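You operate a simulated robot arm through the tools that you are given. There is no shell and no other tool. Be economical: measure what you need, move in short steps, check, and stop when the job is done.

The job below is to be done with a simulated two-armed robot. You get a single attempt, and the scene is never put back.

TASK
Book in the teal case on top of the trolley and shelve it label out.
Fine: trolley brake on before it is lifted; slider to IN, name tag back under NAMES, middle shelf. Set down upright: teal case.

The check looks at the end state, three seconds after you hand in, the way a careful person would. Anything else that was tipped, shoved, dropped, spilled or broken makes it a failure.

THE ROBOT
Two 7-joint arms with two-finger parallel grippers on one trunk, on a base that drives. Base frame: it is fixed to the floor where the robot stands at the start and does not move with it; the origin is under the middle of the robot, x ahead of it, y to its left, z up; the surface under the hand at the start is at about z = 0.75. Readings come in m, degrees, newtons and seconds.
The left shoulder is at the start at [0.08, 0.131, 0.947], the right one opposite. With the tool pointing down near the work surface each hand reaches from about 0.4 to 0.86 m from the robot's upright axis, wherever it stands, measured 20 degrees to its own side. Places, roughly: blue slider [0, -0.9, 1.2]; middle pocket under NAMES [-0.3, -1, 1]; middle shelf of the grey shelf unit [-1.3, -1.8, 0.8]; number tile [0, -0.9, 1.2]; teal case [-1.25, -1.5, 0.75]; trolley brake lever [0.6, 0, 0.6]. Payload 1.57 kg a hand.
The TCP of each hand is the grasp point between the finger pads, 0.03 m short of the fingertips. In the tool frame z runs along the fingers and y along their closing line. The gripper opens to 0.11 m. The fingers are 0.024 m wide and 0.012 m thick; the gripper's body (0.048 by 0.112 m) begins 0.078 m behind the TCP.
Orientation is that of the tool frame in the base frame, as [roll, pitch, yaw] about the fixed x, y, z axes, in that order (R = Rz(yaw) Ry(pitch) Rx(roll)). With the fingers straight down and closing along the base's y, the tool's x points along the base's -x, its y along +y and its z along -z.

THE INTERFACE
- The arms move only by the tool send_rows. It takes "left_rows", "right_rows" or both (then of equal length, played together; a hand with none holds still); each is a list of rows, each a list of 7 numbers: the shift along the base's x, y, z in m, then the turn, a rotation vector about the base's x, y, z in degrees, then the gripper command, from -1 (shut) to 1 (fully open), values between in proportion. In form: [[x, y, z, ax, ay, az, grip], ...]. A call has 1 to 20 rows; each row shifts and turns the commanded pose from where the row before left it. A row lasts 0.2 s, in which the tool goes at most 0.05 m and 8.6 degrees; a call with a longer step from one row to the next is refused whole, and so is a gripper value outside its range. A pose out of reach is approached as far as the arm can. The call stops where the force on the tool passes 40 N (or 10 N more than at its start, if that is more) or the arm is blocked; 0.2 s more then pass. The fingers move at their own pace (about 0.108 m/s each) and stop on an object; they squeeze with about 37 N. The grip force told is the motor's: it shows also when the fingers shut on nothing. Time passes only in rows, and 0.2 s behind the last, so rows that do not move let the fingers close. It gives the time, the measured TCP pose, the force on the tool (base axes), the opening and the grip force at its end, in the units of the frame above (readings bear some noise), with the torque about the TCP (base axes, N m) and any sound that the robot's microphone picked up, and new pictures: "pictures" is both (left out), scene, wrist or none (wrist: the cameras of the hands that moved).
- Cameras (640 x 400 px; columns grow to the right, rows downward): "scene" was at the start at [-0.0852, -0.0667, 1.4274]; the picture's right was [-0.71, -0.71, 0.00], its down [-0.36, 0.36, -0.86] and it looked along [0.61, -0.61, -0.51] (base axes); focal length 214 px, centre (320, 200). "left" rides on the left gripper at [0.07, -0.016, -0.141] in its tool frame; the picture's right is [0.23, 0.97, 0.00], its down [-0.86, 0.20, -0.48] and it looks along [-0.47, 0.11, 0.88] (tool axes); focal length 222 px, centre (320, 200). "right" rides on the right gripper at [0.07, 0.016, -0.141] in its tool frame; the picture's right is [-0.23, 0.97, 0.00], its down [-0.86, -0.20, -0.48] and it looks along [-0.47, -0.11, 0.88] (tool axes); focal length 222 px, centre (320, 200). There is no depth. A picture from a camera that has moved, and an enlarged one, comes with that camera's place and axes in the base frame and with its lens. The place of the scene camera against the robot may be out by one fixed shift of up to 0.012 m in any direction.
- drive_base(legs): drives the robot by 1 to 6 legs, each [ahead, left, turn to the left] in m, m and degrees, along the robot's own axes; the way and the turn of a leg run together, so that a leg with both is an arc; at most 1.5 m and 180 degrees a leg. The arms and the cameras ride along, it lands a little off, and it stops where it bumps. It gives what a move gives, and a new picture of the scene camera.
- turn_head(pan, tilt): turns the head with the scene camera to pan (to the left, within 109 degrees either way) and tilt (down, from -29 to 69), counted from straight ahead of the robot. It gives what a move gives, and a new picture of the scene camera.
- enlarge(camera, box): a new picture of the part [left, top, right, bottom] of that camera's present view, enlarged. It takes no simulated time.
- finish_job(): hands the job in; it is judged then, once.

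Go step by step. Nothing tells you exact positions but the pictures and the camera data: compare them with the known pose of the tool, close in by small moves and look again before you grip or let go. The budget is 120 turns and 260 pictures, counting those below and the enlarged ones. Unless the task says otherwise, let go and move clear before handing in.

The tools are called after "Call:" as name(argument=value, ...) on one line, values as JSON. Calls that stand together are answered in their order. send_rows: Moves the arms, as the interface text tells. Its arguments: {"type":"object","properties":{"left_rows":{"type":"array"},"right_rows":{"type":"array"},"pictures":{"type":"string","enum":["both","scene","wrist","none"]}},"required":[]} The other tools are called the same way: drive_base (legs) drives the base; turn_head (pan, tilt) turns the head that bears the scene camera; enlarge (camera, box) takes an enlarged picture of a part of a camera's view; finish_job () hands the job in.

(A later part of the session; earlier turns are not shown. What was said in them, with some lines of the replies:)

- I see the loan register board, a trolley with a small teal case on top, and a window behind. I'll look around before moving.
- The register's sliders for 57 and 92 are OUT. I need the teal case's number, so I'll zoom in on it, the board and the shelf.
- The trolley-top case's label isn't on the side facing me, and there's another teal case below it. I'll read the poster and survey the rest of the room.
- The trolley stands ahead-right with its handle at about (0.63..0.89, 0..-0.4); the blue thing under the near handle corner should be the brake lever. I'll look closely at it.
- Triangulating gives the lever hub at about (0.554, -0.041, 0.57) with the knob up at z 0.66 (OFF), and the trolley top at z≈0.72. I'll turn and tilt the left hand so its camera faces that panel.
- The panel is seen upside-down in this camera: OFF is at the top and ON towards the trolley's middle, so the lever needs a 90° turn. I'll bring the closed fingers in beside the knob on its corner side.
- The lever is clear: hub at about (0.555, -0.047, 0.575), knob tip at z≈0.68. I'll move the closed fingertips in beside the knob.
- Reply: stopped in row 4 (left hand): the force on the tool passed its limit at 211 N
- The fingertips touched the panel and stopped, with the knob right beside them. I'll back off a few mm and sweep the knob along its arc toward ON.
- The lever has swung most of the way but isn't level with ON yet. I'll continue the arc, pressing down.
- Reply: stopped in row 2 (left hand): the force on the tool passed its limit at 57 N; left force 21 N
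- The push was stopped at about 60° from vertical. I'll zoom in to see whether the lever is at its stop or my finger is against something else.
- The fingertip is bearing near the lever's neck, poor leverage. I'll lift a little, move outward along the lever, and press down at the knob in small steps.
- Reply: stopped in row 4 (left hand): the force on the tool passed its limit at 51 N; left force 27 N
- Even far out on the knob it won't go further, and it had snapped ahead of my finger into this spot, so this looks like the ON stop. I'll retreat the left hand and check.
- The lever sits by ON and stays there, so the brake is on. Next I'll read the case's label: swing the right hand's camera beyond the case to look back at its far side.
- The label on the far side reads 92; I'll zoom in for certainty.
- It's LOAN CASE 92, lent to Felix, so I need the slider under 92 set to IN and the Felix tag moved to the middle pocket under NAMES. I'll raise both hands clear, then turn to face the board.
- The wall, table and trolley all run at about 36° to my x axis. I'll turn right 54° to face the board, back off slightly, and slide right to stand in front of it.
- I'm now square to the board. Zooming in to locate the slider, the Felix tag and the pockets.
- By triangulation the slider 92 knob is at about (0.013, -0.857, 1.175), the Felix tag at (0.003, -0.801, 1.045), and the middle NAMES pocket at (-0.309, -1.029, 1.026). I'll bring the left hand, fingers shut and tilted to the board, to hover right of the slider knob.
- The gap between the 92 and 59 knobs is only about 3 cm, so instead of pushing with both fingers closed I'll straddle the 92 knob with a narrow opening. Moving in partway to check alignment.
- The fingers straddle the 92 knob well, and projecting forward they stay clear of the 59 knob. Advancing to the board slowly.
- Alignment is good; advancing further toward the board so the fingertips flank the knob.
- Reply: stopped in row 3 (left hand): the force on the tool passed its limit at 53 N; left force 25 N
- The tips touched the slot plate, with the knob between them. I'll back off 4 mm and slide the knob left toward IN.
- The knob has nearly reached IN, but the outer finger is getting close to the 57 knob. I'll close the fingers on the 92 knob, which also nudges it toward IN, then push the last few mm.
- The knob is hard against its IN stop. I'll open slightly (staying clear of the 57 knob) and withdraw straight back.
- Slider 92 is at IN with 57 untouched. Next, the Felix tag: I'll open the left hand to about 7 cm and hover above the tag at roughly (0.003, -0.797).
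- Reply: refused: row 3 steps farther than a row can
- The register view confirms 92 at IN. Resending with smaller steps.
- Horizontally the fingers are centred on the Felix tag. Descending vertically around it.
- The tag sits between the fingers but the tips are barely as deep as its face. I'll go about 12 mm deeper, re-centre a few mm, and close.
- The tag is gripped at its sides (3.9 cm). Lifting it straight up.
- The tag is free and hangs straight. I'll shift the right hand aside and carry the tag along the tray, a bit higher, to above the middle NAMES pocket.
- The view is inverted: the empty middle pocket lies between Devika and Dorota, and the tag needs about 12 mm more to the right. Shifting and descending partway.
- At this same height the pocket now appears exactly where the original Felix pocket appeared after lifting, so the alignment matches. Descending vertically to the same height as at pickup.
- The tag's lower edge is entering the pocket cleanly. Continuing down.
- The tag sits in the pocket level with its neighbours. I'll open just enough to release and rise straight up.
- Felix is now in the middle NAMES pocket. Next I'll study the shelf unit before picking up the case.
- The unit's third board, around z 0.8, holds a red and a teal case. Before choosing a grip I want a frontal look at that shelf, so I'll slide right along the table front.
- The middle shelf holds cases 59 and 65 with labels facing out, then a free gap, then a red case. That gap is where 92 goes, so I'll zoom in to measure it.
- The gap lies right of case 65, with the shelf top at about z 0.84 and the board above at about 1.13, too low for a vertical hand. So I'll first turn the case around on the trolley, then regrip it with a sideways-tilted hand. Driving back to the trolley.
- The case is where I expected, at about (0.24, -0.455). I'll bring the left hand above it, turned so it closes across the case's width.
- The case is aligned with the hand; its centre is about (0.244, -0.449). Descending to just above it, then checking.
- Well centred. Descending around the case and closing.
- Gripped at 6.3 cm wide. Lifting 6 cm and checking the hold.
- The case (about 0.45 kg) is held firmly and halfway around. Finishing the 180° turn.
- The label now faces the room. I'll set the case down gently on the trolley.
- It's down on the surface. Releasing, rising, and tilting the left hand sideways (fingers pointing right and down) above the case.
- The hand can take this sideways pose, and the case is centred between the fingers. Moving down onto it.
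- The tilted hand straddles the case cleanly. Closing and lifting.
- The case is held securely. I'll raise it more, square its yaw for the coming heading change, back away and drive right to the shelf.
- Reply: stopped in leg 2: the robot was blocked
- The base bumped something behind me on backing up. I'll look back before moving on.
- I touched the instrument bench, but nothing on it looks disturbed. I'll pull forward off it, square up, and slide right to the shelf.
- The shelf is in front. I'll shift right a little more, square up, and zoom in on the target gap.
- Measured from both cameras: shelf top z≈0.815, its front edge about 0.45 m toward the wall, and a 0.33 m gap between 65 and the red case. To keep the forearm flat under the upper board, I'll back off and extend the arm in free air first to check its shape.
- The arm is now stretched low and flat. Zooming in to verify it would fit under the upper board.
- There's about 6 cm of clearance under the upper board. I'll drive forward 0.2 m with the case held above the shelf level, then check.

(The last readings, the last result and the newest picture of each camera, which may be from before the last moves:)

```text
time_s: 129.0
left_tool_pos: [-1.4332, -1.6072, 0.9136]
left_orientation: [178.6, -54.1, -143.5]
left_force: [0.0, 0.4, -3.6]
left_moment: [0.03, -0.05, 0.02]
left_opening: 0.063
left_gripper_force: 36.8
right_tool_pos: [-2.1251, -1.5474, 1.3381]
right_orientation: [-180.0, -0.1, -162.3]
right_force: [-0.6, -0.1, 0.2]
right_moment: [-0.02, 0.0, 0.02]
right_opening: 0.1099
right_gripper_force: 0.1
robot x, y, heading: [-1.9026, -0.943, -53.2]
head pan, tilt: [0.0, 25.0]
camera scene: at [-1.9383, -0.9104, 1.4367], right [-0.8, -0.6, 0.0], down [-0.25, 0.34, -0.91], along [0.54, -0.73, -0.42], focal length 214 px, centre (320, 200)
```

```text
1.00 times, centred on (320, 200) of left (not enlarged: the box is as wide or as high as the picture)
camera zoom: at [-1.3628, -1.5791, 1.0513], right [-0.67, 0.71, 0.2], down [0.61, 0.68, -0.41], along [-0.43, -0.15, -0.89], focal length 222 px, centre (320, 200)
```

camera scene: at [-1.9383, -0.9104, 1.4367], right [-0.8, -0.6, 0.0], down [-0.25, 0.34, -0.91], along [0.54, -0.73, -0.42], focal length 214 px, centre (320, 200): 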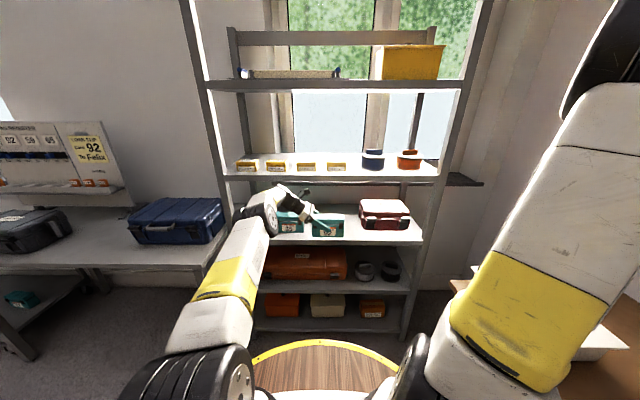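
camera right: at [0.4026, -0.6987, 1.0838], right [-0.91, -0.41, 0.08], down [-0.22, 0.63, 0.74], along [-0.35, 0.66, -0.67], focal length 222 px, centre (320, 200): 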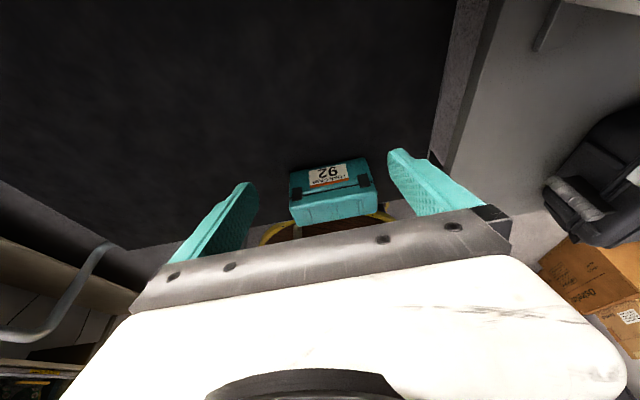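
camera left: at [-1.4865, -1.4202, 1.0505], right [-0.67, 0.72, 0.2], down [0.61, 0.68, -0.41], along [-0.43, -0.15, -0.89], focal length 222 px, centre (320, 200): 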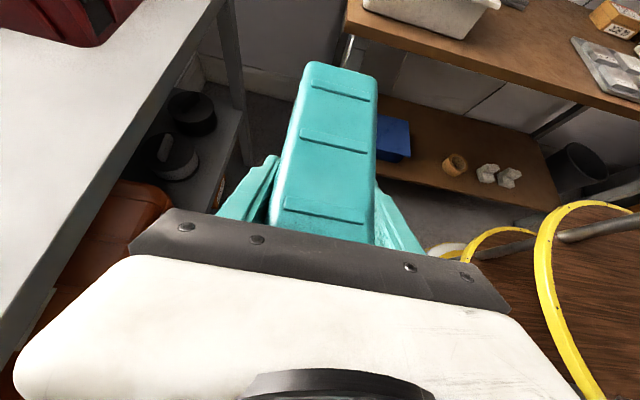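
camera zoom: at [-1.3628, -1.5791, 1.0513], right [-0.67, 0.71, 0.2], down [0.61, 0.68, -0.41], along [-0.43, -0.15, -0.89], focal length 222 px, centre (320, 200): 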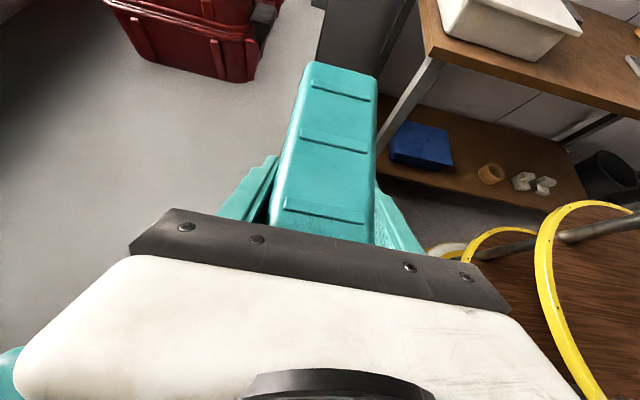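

The case is over the shelf edge, right of 65 and well clear of the red case and the boards. Driving in another 8 cm.

Call:
drive_base(legs=[[0.085, 0, 0]])

Call:
enlarge(camera="scene", box=[200, 130, 440, 280])

Call:
enlarge(camera="left", box=[0, 0, 640, 400])

```text
time_s: 130.1
left_tool_pos: [-1.385, -1.6754, 0.9067]
left_orientation: [177.7, -54.2, -143.0]
left_force: [0.1, 0.0, -4.8]
left_moment: [0.04, -0.04, 0.02]
left_opening: 0.0629
left_gripper_force: 37.3
right_tool_pos: [-2.0733, -1.6164, 1.3364]
right_orientation: [180.0, -0.1, -162.3]
right_force: [1.2, 0.5, -0.4]
right_moment: [-0.01, 0.0, -0.02]
right_opening: 0.1102
right_gripper_force: 0.1
robot x, y, heading: [-1.8485, -1.014, -53.6]
head pan, tilt: [0.0, 25.0]
camera scene: at [-1.8864, -0.9796, 1.4367], right [-0.8, -0.6, 0.0], down [-0.25, 0.34, -0.91], along [0.54, -0.73, -0.42], focal length 214 px, centre (320, 200)
```

scene: 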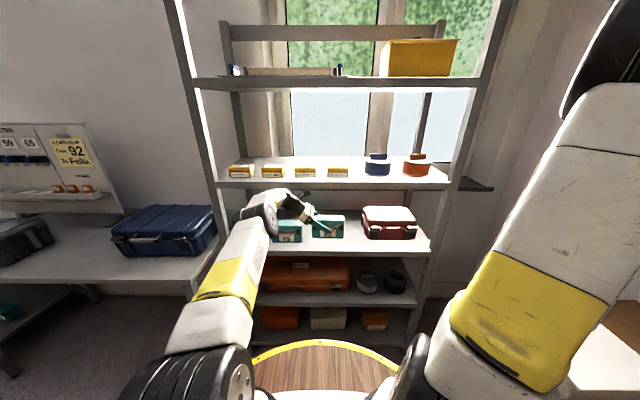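

```text
2.67 times, centred on (320, 205) of scene
camera zoom: at [-1.8864, -0.9796, 1.4367], right [-0.8, -0.6, 0.0], down [-0.25, 0.34, -0.91], along [0.54, -0.73, -0.42], focal length 572 px, centre (320, 187)
```

zoom: 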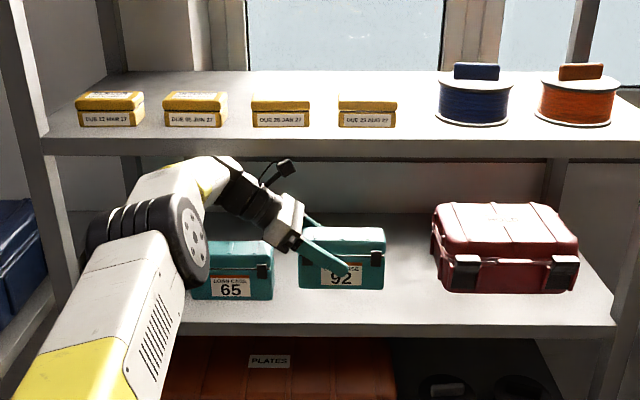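

```text
1.00 times, centred on (320, 200) of left (not enlarged: the box is as wide or as high as the picture)
camera zoom: at [-1.3121, -1.6482, 1.0459], right [-0.67, 0.71, 0.21], down [0.6, 0.68, -0.41], along [-0.43, -0.15, -0.89], focal length 222 px, centre (320, 200)
```

zoom: 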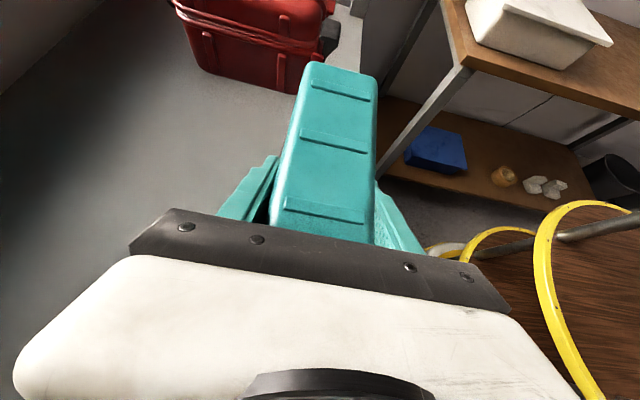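

The pose shifted slightly: the wrist may be brushing the upper board's edge, and lowering will relieve that. Lowering toward the shelf in small steps.

Call:
send_rows(left_rows=[[0, 0, -0.008, 0, 0, 0, -0.8], [0, 0, -0.008, 0, 0, 0, -0.8], [0, 0, -0.007, 0, 0, 0, -0.8], [0, 0, 0, 0, 0, 0, -0.8]], pictures="none")

Call:
enlarge(camera="scene", box=[250, 150, 410, 250])

```text
time_s: 131.1
left_tool_pos: [-1.3834, -1.675, 0.8847]
left_orientation: [177.8, -54.1, -143.0]
left_force: [-0.4, 0.5, -4.4]
left_moment: [0.03, -0.03, 0.0]
left_opening: 0.0626
left_gripper_force: 37.3
right_tool_pos: [-2.0735, -1.6156, 1.3382]
right_orientation: [180.0, -0.2, -162.3]
right_force: [0.1, 0.1, -0.7]
right_moment: [0.03, 0.01, -0.01]
right_opening: 0.1099
right_gripper_force: 0.1
robot x, y, heading: [-1.8505, -1.0153, -53.2]
head pan, tilt: [0.0, 25.0]
```

```text
4.00 times, centred on (330, 200) of scene
camera zoom: at [-1.8869, -0.9793, 1.4367], right [-0.8, -0.6, 0.0], down [-0.25, 0.34, -0.91], along [0.54, -0.73, -0.42], focal length 858 px, centre (280, 200)
```

zoom: 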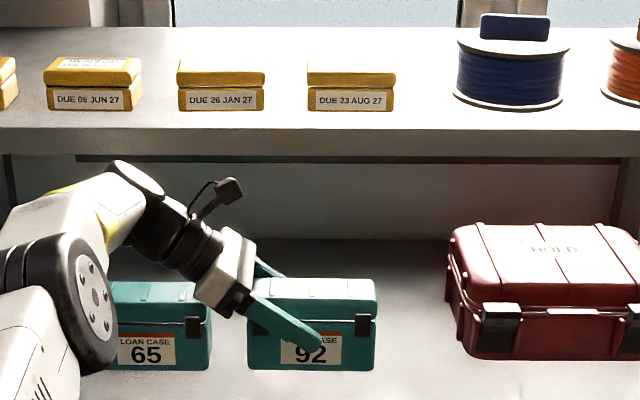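

Clear now. Lowering in fine steps until the case meets the shelf.

Call:
send_rows(left_rows=[[0, 0, -0.004, 0, 0, 0, -0.8], [0, 0, -0.004, 0, 0, 0, -0.8], [0, 0, -0.003, 0, 0, 0, -0.8], [0, 0, -0.003, 0, 0, 0, -0.8], [0, 0, 0, 0, 0, 0, -0.8]], pictures="none")

```text
time_s: 132.3
left_tool_pos: [-1.384, -1.6767, 0.8757]
left_orientation: [178.7, -54.3, -143.6]
left_force: [-2.8, -6.5, 37.4]
left_moment: [2.27, -4.29, -0.51]
left_opening: 0.0627
left_gripper_force: 37.2
right_tool_pos: [-2.075, -1.6153, 1.3374]
right_orientation: [-179.9, 0.0, -162.3]
right_force: [0.9, 0.6, -0.3]
right_moment: [0.01, 0.02, 0.0]
right_opening: 0.11
right_gripper_force: 0.1
robot x, y, heading: [-1.8515, -1.0129, -53.3]
head pan, tilt: [0.0, 25.0]
```

Contact with the shelf. Easing the pressure before release.

Call:
send_rows(left_rows=[[0, 0, 0.004, 0, 0, 0, -0.8], [0, 0, 0, 0, 0, 0, -0.8]], pictures="none")

Call:
enlarge(camera="scene", box=[270, 190, 398, 270])

```text
time_s: 132.9
left_tool_pos: [-1.3855, -1.6749, 0.8762]
left_orientation: [178.0, -54.1, -143.1]
left_force: [-4.5, -12.4, 26.9]
left_moment: [1.86, -3.21, -0.96]
left_opening: 0.0628
left_gripper_force: 37.5
right_tool_pos: [-2.0755, -1.6156, 1.3384]
right_orientation: [180.0, 0.1, -162.2]
right_force: [0.0, 0.8, -0.6]
right_moment: [-0.02, -0.02, -0.01]
right_opening: 0.1099
right_gripper_force: 0.1
robot x, y, heading: [-1.8509, -1.0172, -53.4]
head pan, tilt: [0.0, 25.0]
```

```text
5.00 times, centred on (334, 230) of scene
camera zoom: at [-1.888, -0.979, 1.4367], right [-0.8, -0.6, 0.0], down [-0.25, 0.34, -0.91], along [0.54, -0.73, -0.42], focal length 1072 px, centre (250, 50)
```

zoom: 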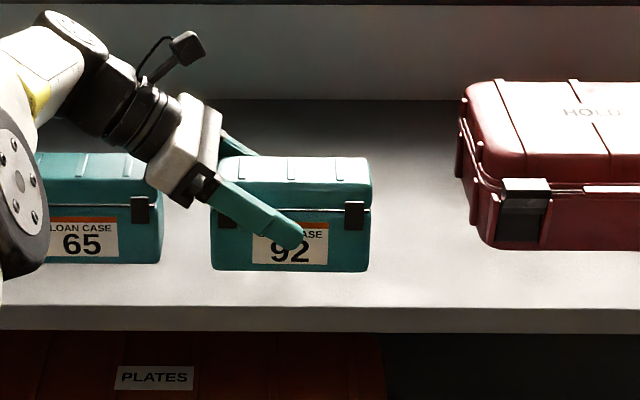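

Still pressing 27 N; easing up a bit more.

Call:
send_rows(left_rows=[[0, 0, 0.003, 0, 0, 0, -0.8], [0, 0, 0, 0, 0, 0, -0.8]], pictures="none")

```text
time_s: 133.5
left_tool_pos: [-1.3837, -1.6743, 0.8757]
left_orientation: [177.3, -54.0, -142.6]
left_force: [-5.7, -2.0, 4.4]
left_moment: [0.58, -1.13, 0.07]
left_opening: 0.0627
left_gripper_force: 37.1
right_tool_pos: [-2.074, -1.6152, 1.3369]
right_orientation: [179.9, 0.1, -162.2]
right_force: [0.0, -0.8, 0.0]
right_moment: [-0.01, 0.0, 0.0]
right_opening: 0.1099
right_gripper_force: 0.0
robot x, y, heading: [-1.8474, -1.0153, -53.2]
head pan, tilt: [0.0, 25.0]
```

The case rests with only about 4 N. Opening the fingers gently and fully.

Call:
send_rows(left_rows=[[0, 0, 0, 0, 0, 0, 0.3], [0, 0, 0, 0, 0, 0, 0.6], [0, 0, 0, 0, 0, 0, 1], [0, 0, 0, 0, 0, 0, 1]], pictures="wrist")

Call:
enlarge(camera="scene", box=[250, 170, 410, 270])

```text
time_s: 134.5
left_tool_pos: [-1.3845, -1.676, 0.8782]
left_orientation: [177.9, -54.1, -143.0]
left_force: [0.4, -0.4, 0.2]
left_moment: [0.01, 0.01, 0.0]
left_opening: 0.1099
left_gripper_force: 0.1
right_tool_pos: [-2.0748, -1.6159, 1.3362]
right_orientation: [179.9, -0.1, -162.2]
right_force: [0.2, -0.2, 0.3]
right_moment: [-0.02, 0.02, -0.05]
right_opening: 0.1101
right_gripper_force: 0.1
robot x, y, heading: [-1.8521, -1.0162, -53.0]
head pan, tilt: [0.0, 25.0]
camera left: at [-1.3128, -1.6478, 1.0161], right [-0.67, 0.71, 0.21], down [0.6, 0.68, -0.41], along [-0.43, -0.15, -0.89], focal length 222 px, centre (320, 200)
```

left: 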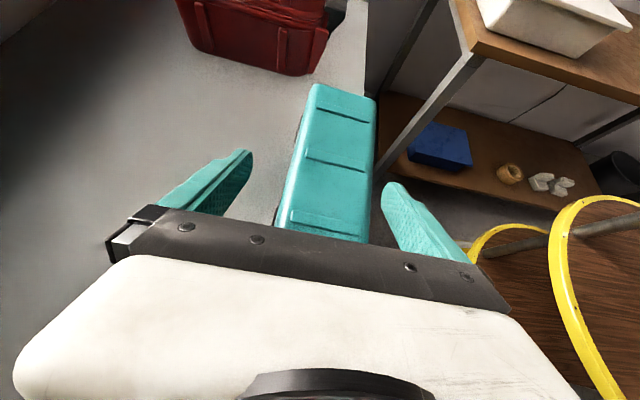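

```text
4.00 times, centred on (330, 220) of scene
camera zoom: at [-1.887, -0.9791, 1.4367], right [-0.8, -0.6, 0.0], down [-0.25, 0.34, -0.91], along [0.54, -0.73, -0.42], focal length 858 px, centre (280, 120)
```

zoom: 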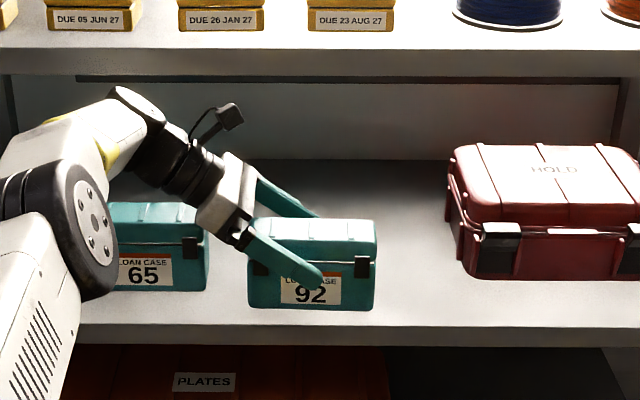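

The case stands upright on the shelf, label out. To get free I'll tilt the hand flatter while raising it slightly, which lifts the tips and lowers the wrist.

Call:
send_rows(left_rows=[[0, 0, 0.005, -2.95, 4.04, 0, 1], [0, 0, 0.006, -2.95, 4.04, 0, 1], [0, 0, 0.008, -2.95, 4.04, 0, 1], [0, 0, 0.008, -2.95, 4.04, 0, 1], [0, 0, 0, 0, 0, 0, 1]], pictures="wrist")

Call:
enlarge(camera="scene", box=[250, 170, 410, 270])

```text
time_s: 135.3
left_tool_pos: [-1.385, -1.676, 0.9034]
left_orientation: [179.3, -68.6, -144.1]
left_force: [0.9, 0.1, 3.4]
left_moment: [0.19, -0.37, -0.13]
left_opening: 0.11
left_gripper_force: 0.1
left hand out of reach, approached as far as the arm can: row 3
right_tool_pos: [-2.075, -1.6155, 1.3366]
right_orientation: [179.9, -0.1, -162.4]
right_force: [-0.2, 0.0, 0.1]
right_moment: [-0.01, 0.01, -0.03]
right_opening: 0.1102
right_gripper_force: 0.0
robot x, y, heading: [-1.8512, -1.0163, -53.0]
head pan, tilt: [0.0, 25.0]
stopped in row 4 (left hand): the force on the tool passed its limit at 43 N (the readings are from after the stop); the commanded pose is now the measured one
camera left: at [-1.2886, -1.6278, 1.0196], right [-0.63, 0.75, 0.22], down [0.5, 0.6, -0.62], along [-0.59, -0.28, -0.75], focal length 222 px, centre (320, 200)
```

left: 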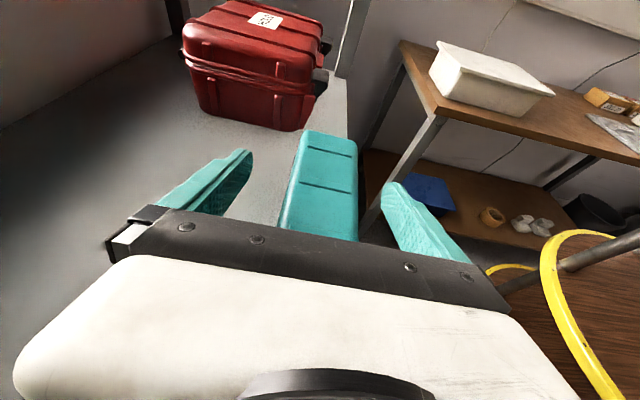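

```text
4.00 times, centred on (330, 220) of scene
camera zoom: at [-1.8873, -0.9792, 1.4367], right [-0.8, -0.6, 0.0], down [-0.25, 0.34, -0.91], along [0.54, -0.73, -0.42], focal length 858 px, centre (280, 120)
```

zoom: 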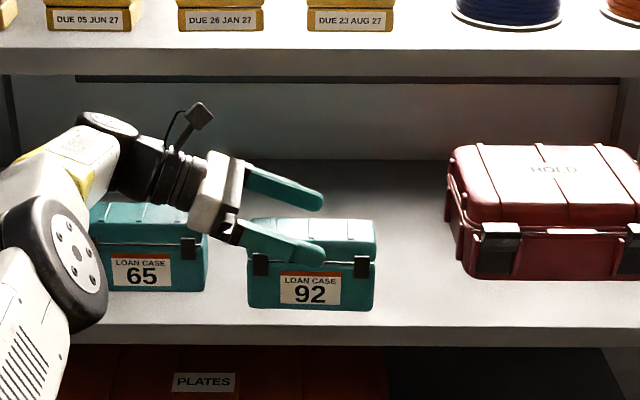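

There was a brief light contact but neither case moved. The front finger is nearly above the case top, so I'll rise a bit more with a slight leftward shift.

Call:
send_rows(left_rows=[[0.0024, 0.0018, 0.006, 0, 0, 0, 1], [0.0024, 0.0018, 0.006, 0, 0, 0, 1], [0.0024, 0.0018, 0.006, 0, 0, 0, 1], [0, 0, 0.006, 0, 0, 0, 1], [0, 0, 0, 0, 0, 0, 1]], pictures="wrist")

Call:
enlarge(camera="scene", box=[250, 170, 410, 270])

```text
time_s: 136.5
left_tool_pos: [-1.3782, -1.6708, 0.9271]
left_orientation: [179.0, -68.5, -143.9]
left_force: [0.8, -0.4, -0.3]
left_moment: [-0.02, 0.0, -0.01]
left_opening: 0.1101
left_gripper_force: 0.0
right_tool_pos: [-2.0745, -1.6161, 1.3371]
right_orientation: [180.0, -0.2, -162.4]
right_force: [0.3, 0.3, -0.3]
right_moment: [-0.02, -0.03, 0.0]
right_opening: 0.1101
right_gripper_force: 0.1
robot x, y, heading: [-1.8486, -1.0164, -53.3]
head pan, tilt: [0.0, 25.0]
camera left: at [-1.2817, -1.6231, 1.043], right [-0.63, 0.75, 0.22], down [0.5, 0.6, -0.62], along [-0.59, -0.28, -0.75], focal length 222 px, centre (320, 200)
```

left: 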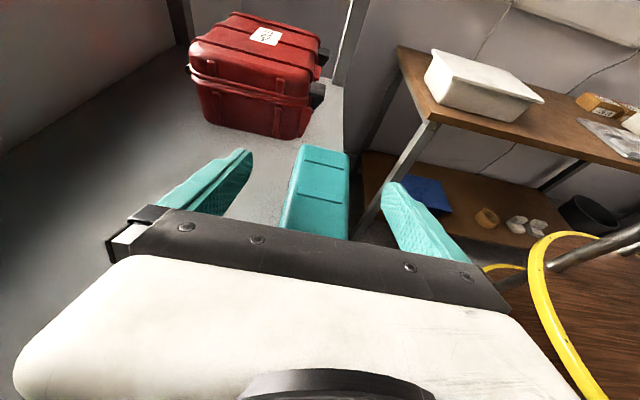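

```text
4.00 times, centred on (330, 220) of scene
camera zoom: at [-1.887, -0.9793, 1.4367], right [-0.8, -0.6, 0.0], down [-0.25, 0.34, -0.91], along [0.54, -0.73, -0.42], focal length 858 px, centre (280, 120)
```

zoom: 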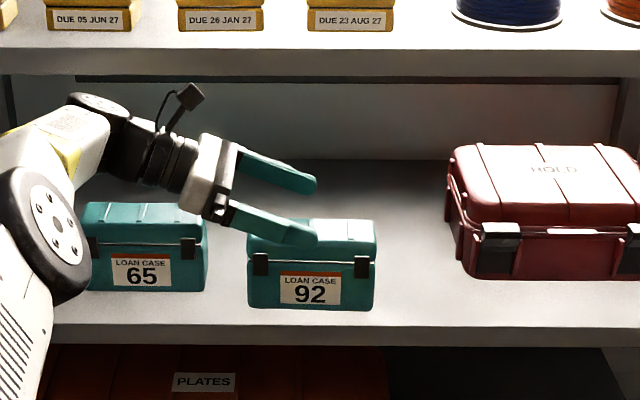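

The fingers are above the case top now. I'll rise another 12 mm and back the whole robot straight out.

Call:
send_rows(left_rows=[[0, 0, 0.006, 0, 0, 0, 1], [0, 0, 0.006, 0, 0, 0, 1], [0, 0, 0, 0, 0, 0, 1]], pictures="none")

Call:
drive_base(legs=[[-0.3, 0, 0]])

Call:
enlarge(camera="scene", box=[210, 140, 450, 290])

```text
time_s: 137.3
left_tool_pos: [-1.3778, -1.6705, 0.9387]
left_orientation: [179.0, -68.5, -144.0]
left_force: [-0.2, -0.4, 0.0]
left_moment: [0.0, 0.04, -0.01]
left_opening: 0.11
left_gripper_force: 0.0
right_tool_pos: [-2.0735, -1.6161, 1.3357]
right_orientation: [-180.0, -0.2, -162.4]
right_force: [-0.6, -1.1, -0.6]
right_moment: [-0.01, 0.03, 0.0]
right_opening: 0.1097
right_gripper_force: 0.1
robot x, y, heading: [-1.849, -1.0182, -53.2]
head pan, tilt: [0.0, 25.0]
```

```text
time_s: 139.4
left_tool_pos: [-1.5564, -1.4267, 0.9389]
left_orientation: [179.1, -68.4, -143.6]
left_force: [-0.1, 0.0, -0.5]
left_moment: [0.0, 0.02, 0.02]
left_opening: 0.1099
left_gripper_force: 0.0
right_tool_pos: [-2.2517, -1.3755, 1.3377]
right_orientation: [-180.0, -0.1, -162.0]
right_force: [0.5, 0.6, 0.4]
right_moment: [0.02, 0.01, 0.01]
right_opening: 0.1102
right_gripper_force: 0.1
robot x, y, heading: [-2.0336, -0.7728, -53.3]
head pan, tilt: [0.0, 25.0]
camera scene: at [-2.0677, -0.738, 1.4367], right [-0.8, -0.6, 0.0], down [-0.25, 0.34, -0.91], along [0.54, -0.72, -0.42], focal length 214 px, centre (320, 200)
```

scene: 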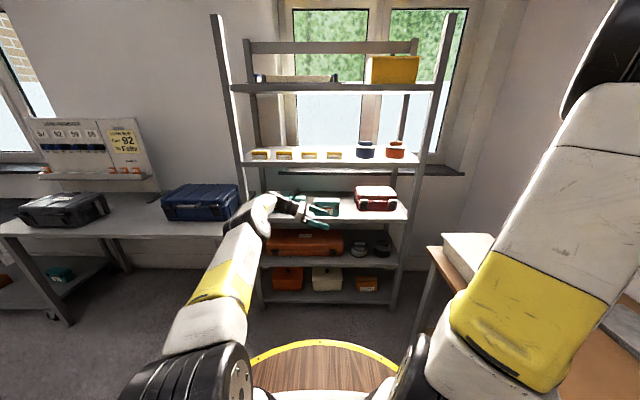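

```text
2.67 times, centred on (330, 215) of scene
camera zoom: at [-2.0677, -0.738, 1.4367], right [-0.8, -0.6, 0.0], down [-0.25, 0.34, -0.91], along [0.54, -0.72, -0.42], focal length 572 px, centre (293, 160)
```

zoom: 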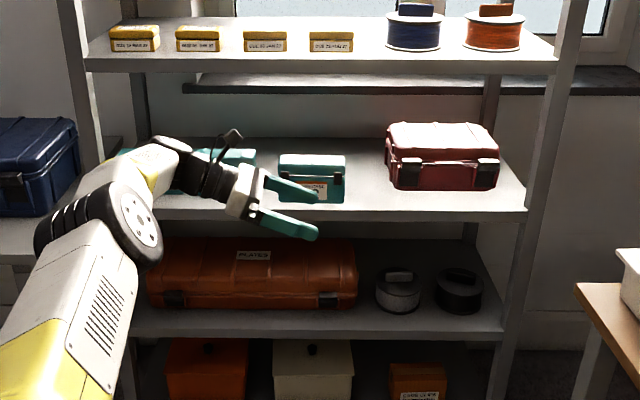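

The hand is out. I'll lift the arm out of the line of sight and check the final state.

Call:
send_rows(left_rows=[[0.01, 0.03, 0.03, 0, 0, 0, 1], [0.01, 0.03, 0.03, 0, 0, 0, 1], [0.02, 0.03, 0.03, 0, 0, 0, 1], [0.02, 0.03, 0.03, 0, 0, 0, 1], [0.02, 0.03, 0.03, 0, 0, 0, 1], [0.02, 0.03, 0.03, 0, 0, 0, 1], [0.02, 0.02, 0.03, 0, 0, 0, 1], [0.02, 0.02, 0.03, 0, 0, 0, 1]], pictures="scene")

Call:
enlarge(camera="scene", box=[220, 130, 428, 260])

Call:
enlarge(camera="scene", box=[20, 105, 180, 205])

```text
time_s: 141.2
left_tool_pos: [-1.416, -1.2082, 1.1746]
left_orientation: [178.9, -68.6, -143.6]
left_force: [0.4, -0.4, 0.0]
left_moment: [0.02, -0.01, 0.03]
left_opening: 0.1099
left_gripper_force: 0.0
right_tool_pos: [-2.252, -1.3758, 1.3368]
right_orientation: [-179.9, -0.1, -162.0]
right_force: [0.0, 0.9, -0.3]
right_moment: [0.01, 0.01, 0.0]
right_opening: 0.1101
right_gripper_force: 0.0
robot x, y, heading: [-2.0303, -0.7732, -53.1]
head pan, tilt: [0.0, 25.0]
camera scene: at [-2.0677, -0.7381, 1.4367], right [-0.8, -0.6, 0.0], down [-0.25, 0.34, -0.91], along [0.54, -0.72, -0.42], focal length 214 px, centre (320, 200)
```

scene: 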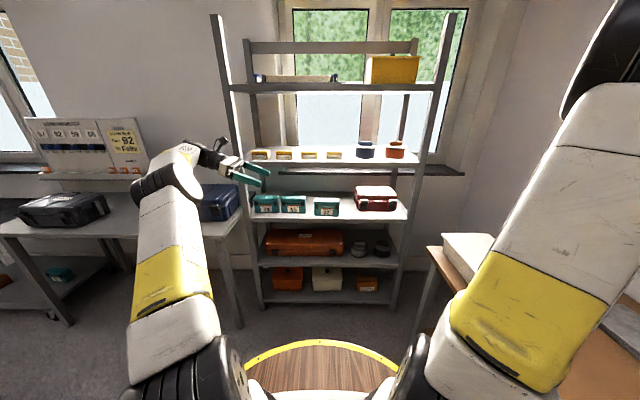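

```text
3.08 times, centred on (324, 195) of scene
camera zoom: at [-2.0677, -0.7381, 1.4367], right [-0.8, -0.6, 0.0], down [-0.25, 0.34, -0.91], along [0.54, -0.72, -0.42], focal length 660 px, centre (308, 215)
```

zoom: 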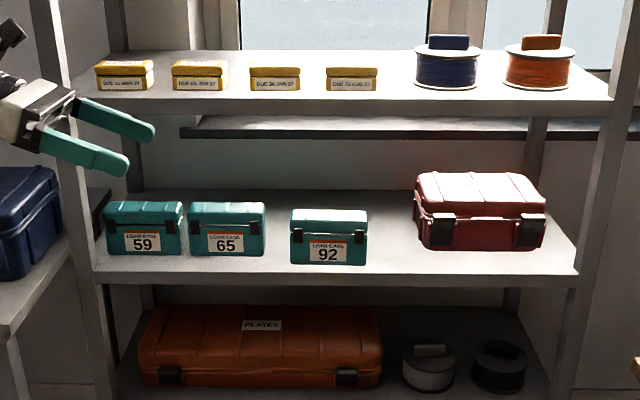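

```text
4.00 times, centred on (100, 155) of scene
camera zoom: at [-2.0677, -0.7381, 1.4367], right [-0.8, -0.6, 0.0], down [-0.25, 0.34, -0.91], along [0.54, -0.72, -0.42], focal length 858 px, centre (1200, 380)
```

zoom: 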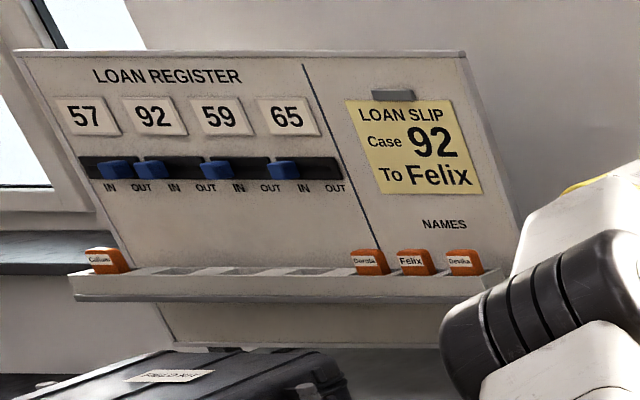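

I set the trolley brake before lifting the case, then put case 92 upright on the middle shelf with its label facing out, with slider 92 at IN and Felix's tag in the middle NAMES pocket. The neighbouring cases and tags look undisturbed, and both hands are clear.

Call:
finish_job()

```text
The job is handed in.
```

Case 92 is booked in and stands upright on the middle shelf, label out, next to 65. The trolley brake was put on before the case was lifted. Slider 92 is at IN and the Felix tag is back in the middle pocket under NAMES.

- **Brake lever:** it stopped firmly next to ON, about 60–70° round rather than a full quarter turn. I took that as its end stop.
- **Bench bump:** while backing up, the base touched the instrument bench. Nothing on it looked disturbed.
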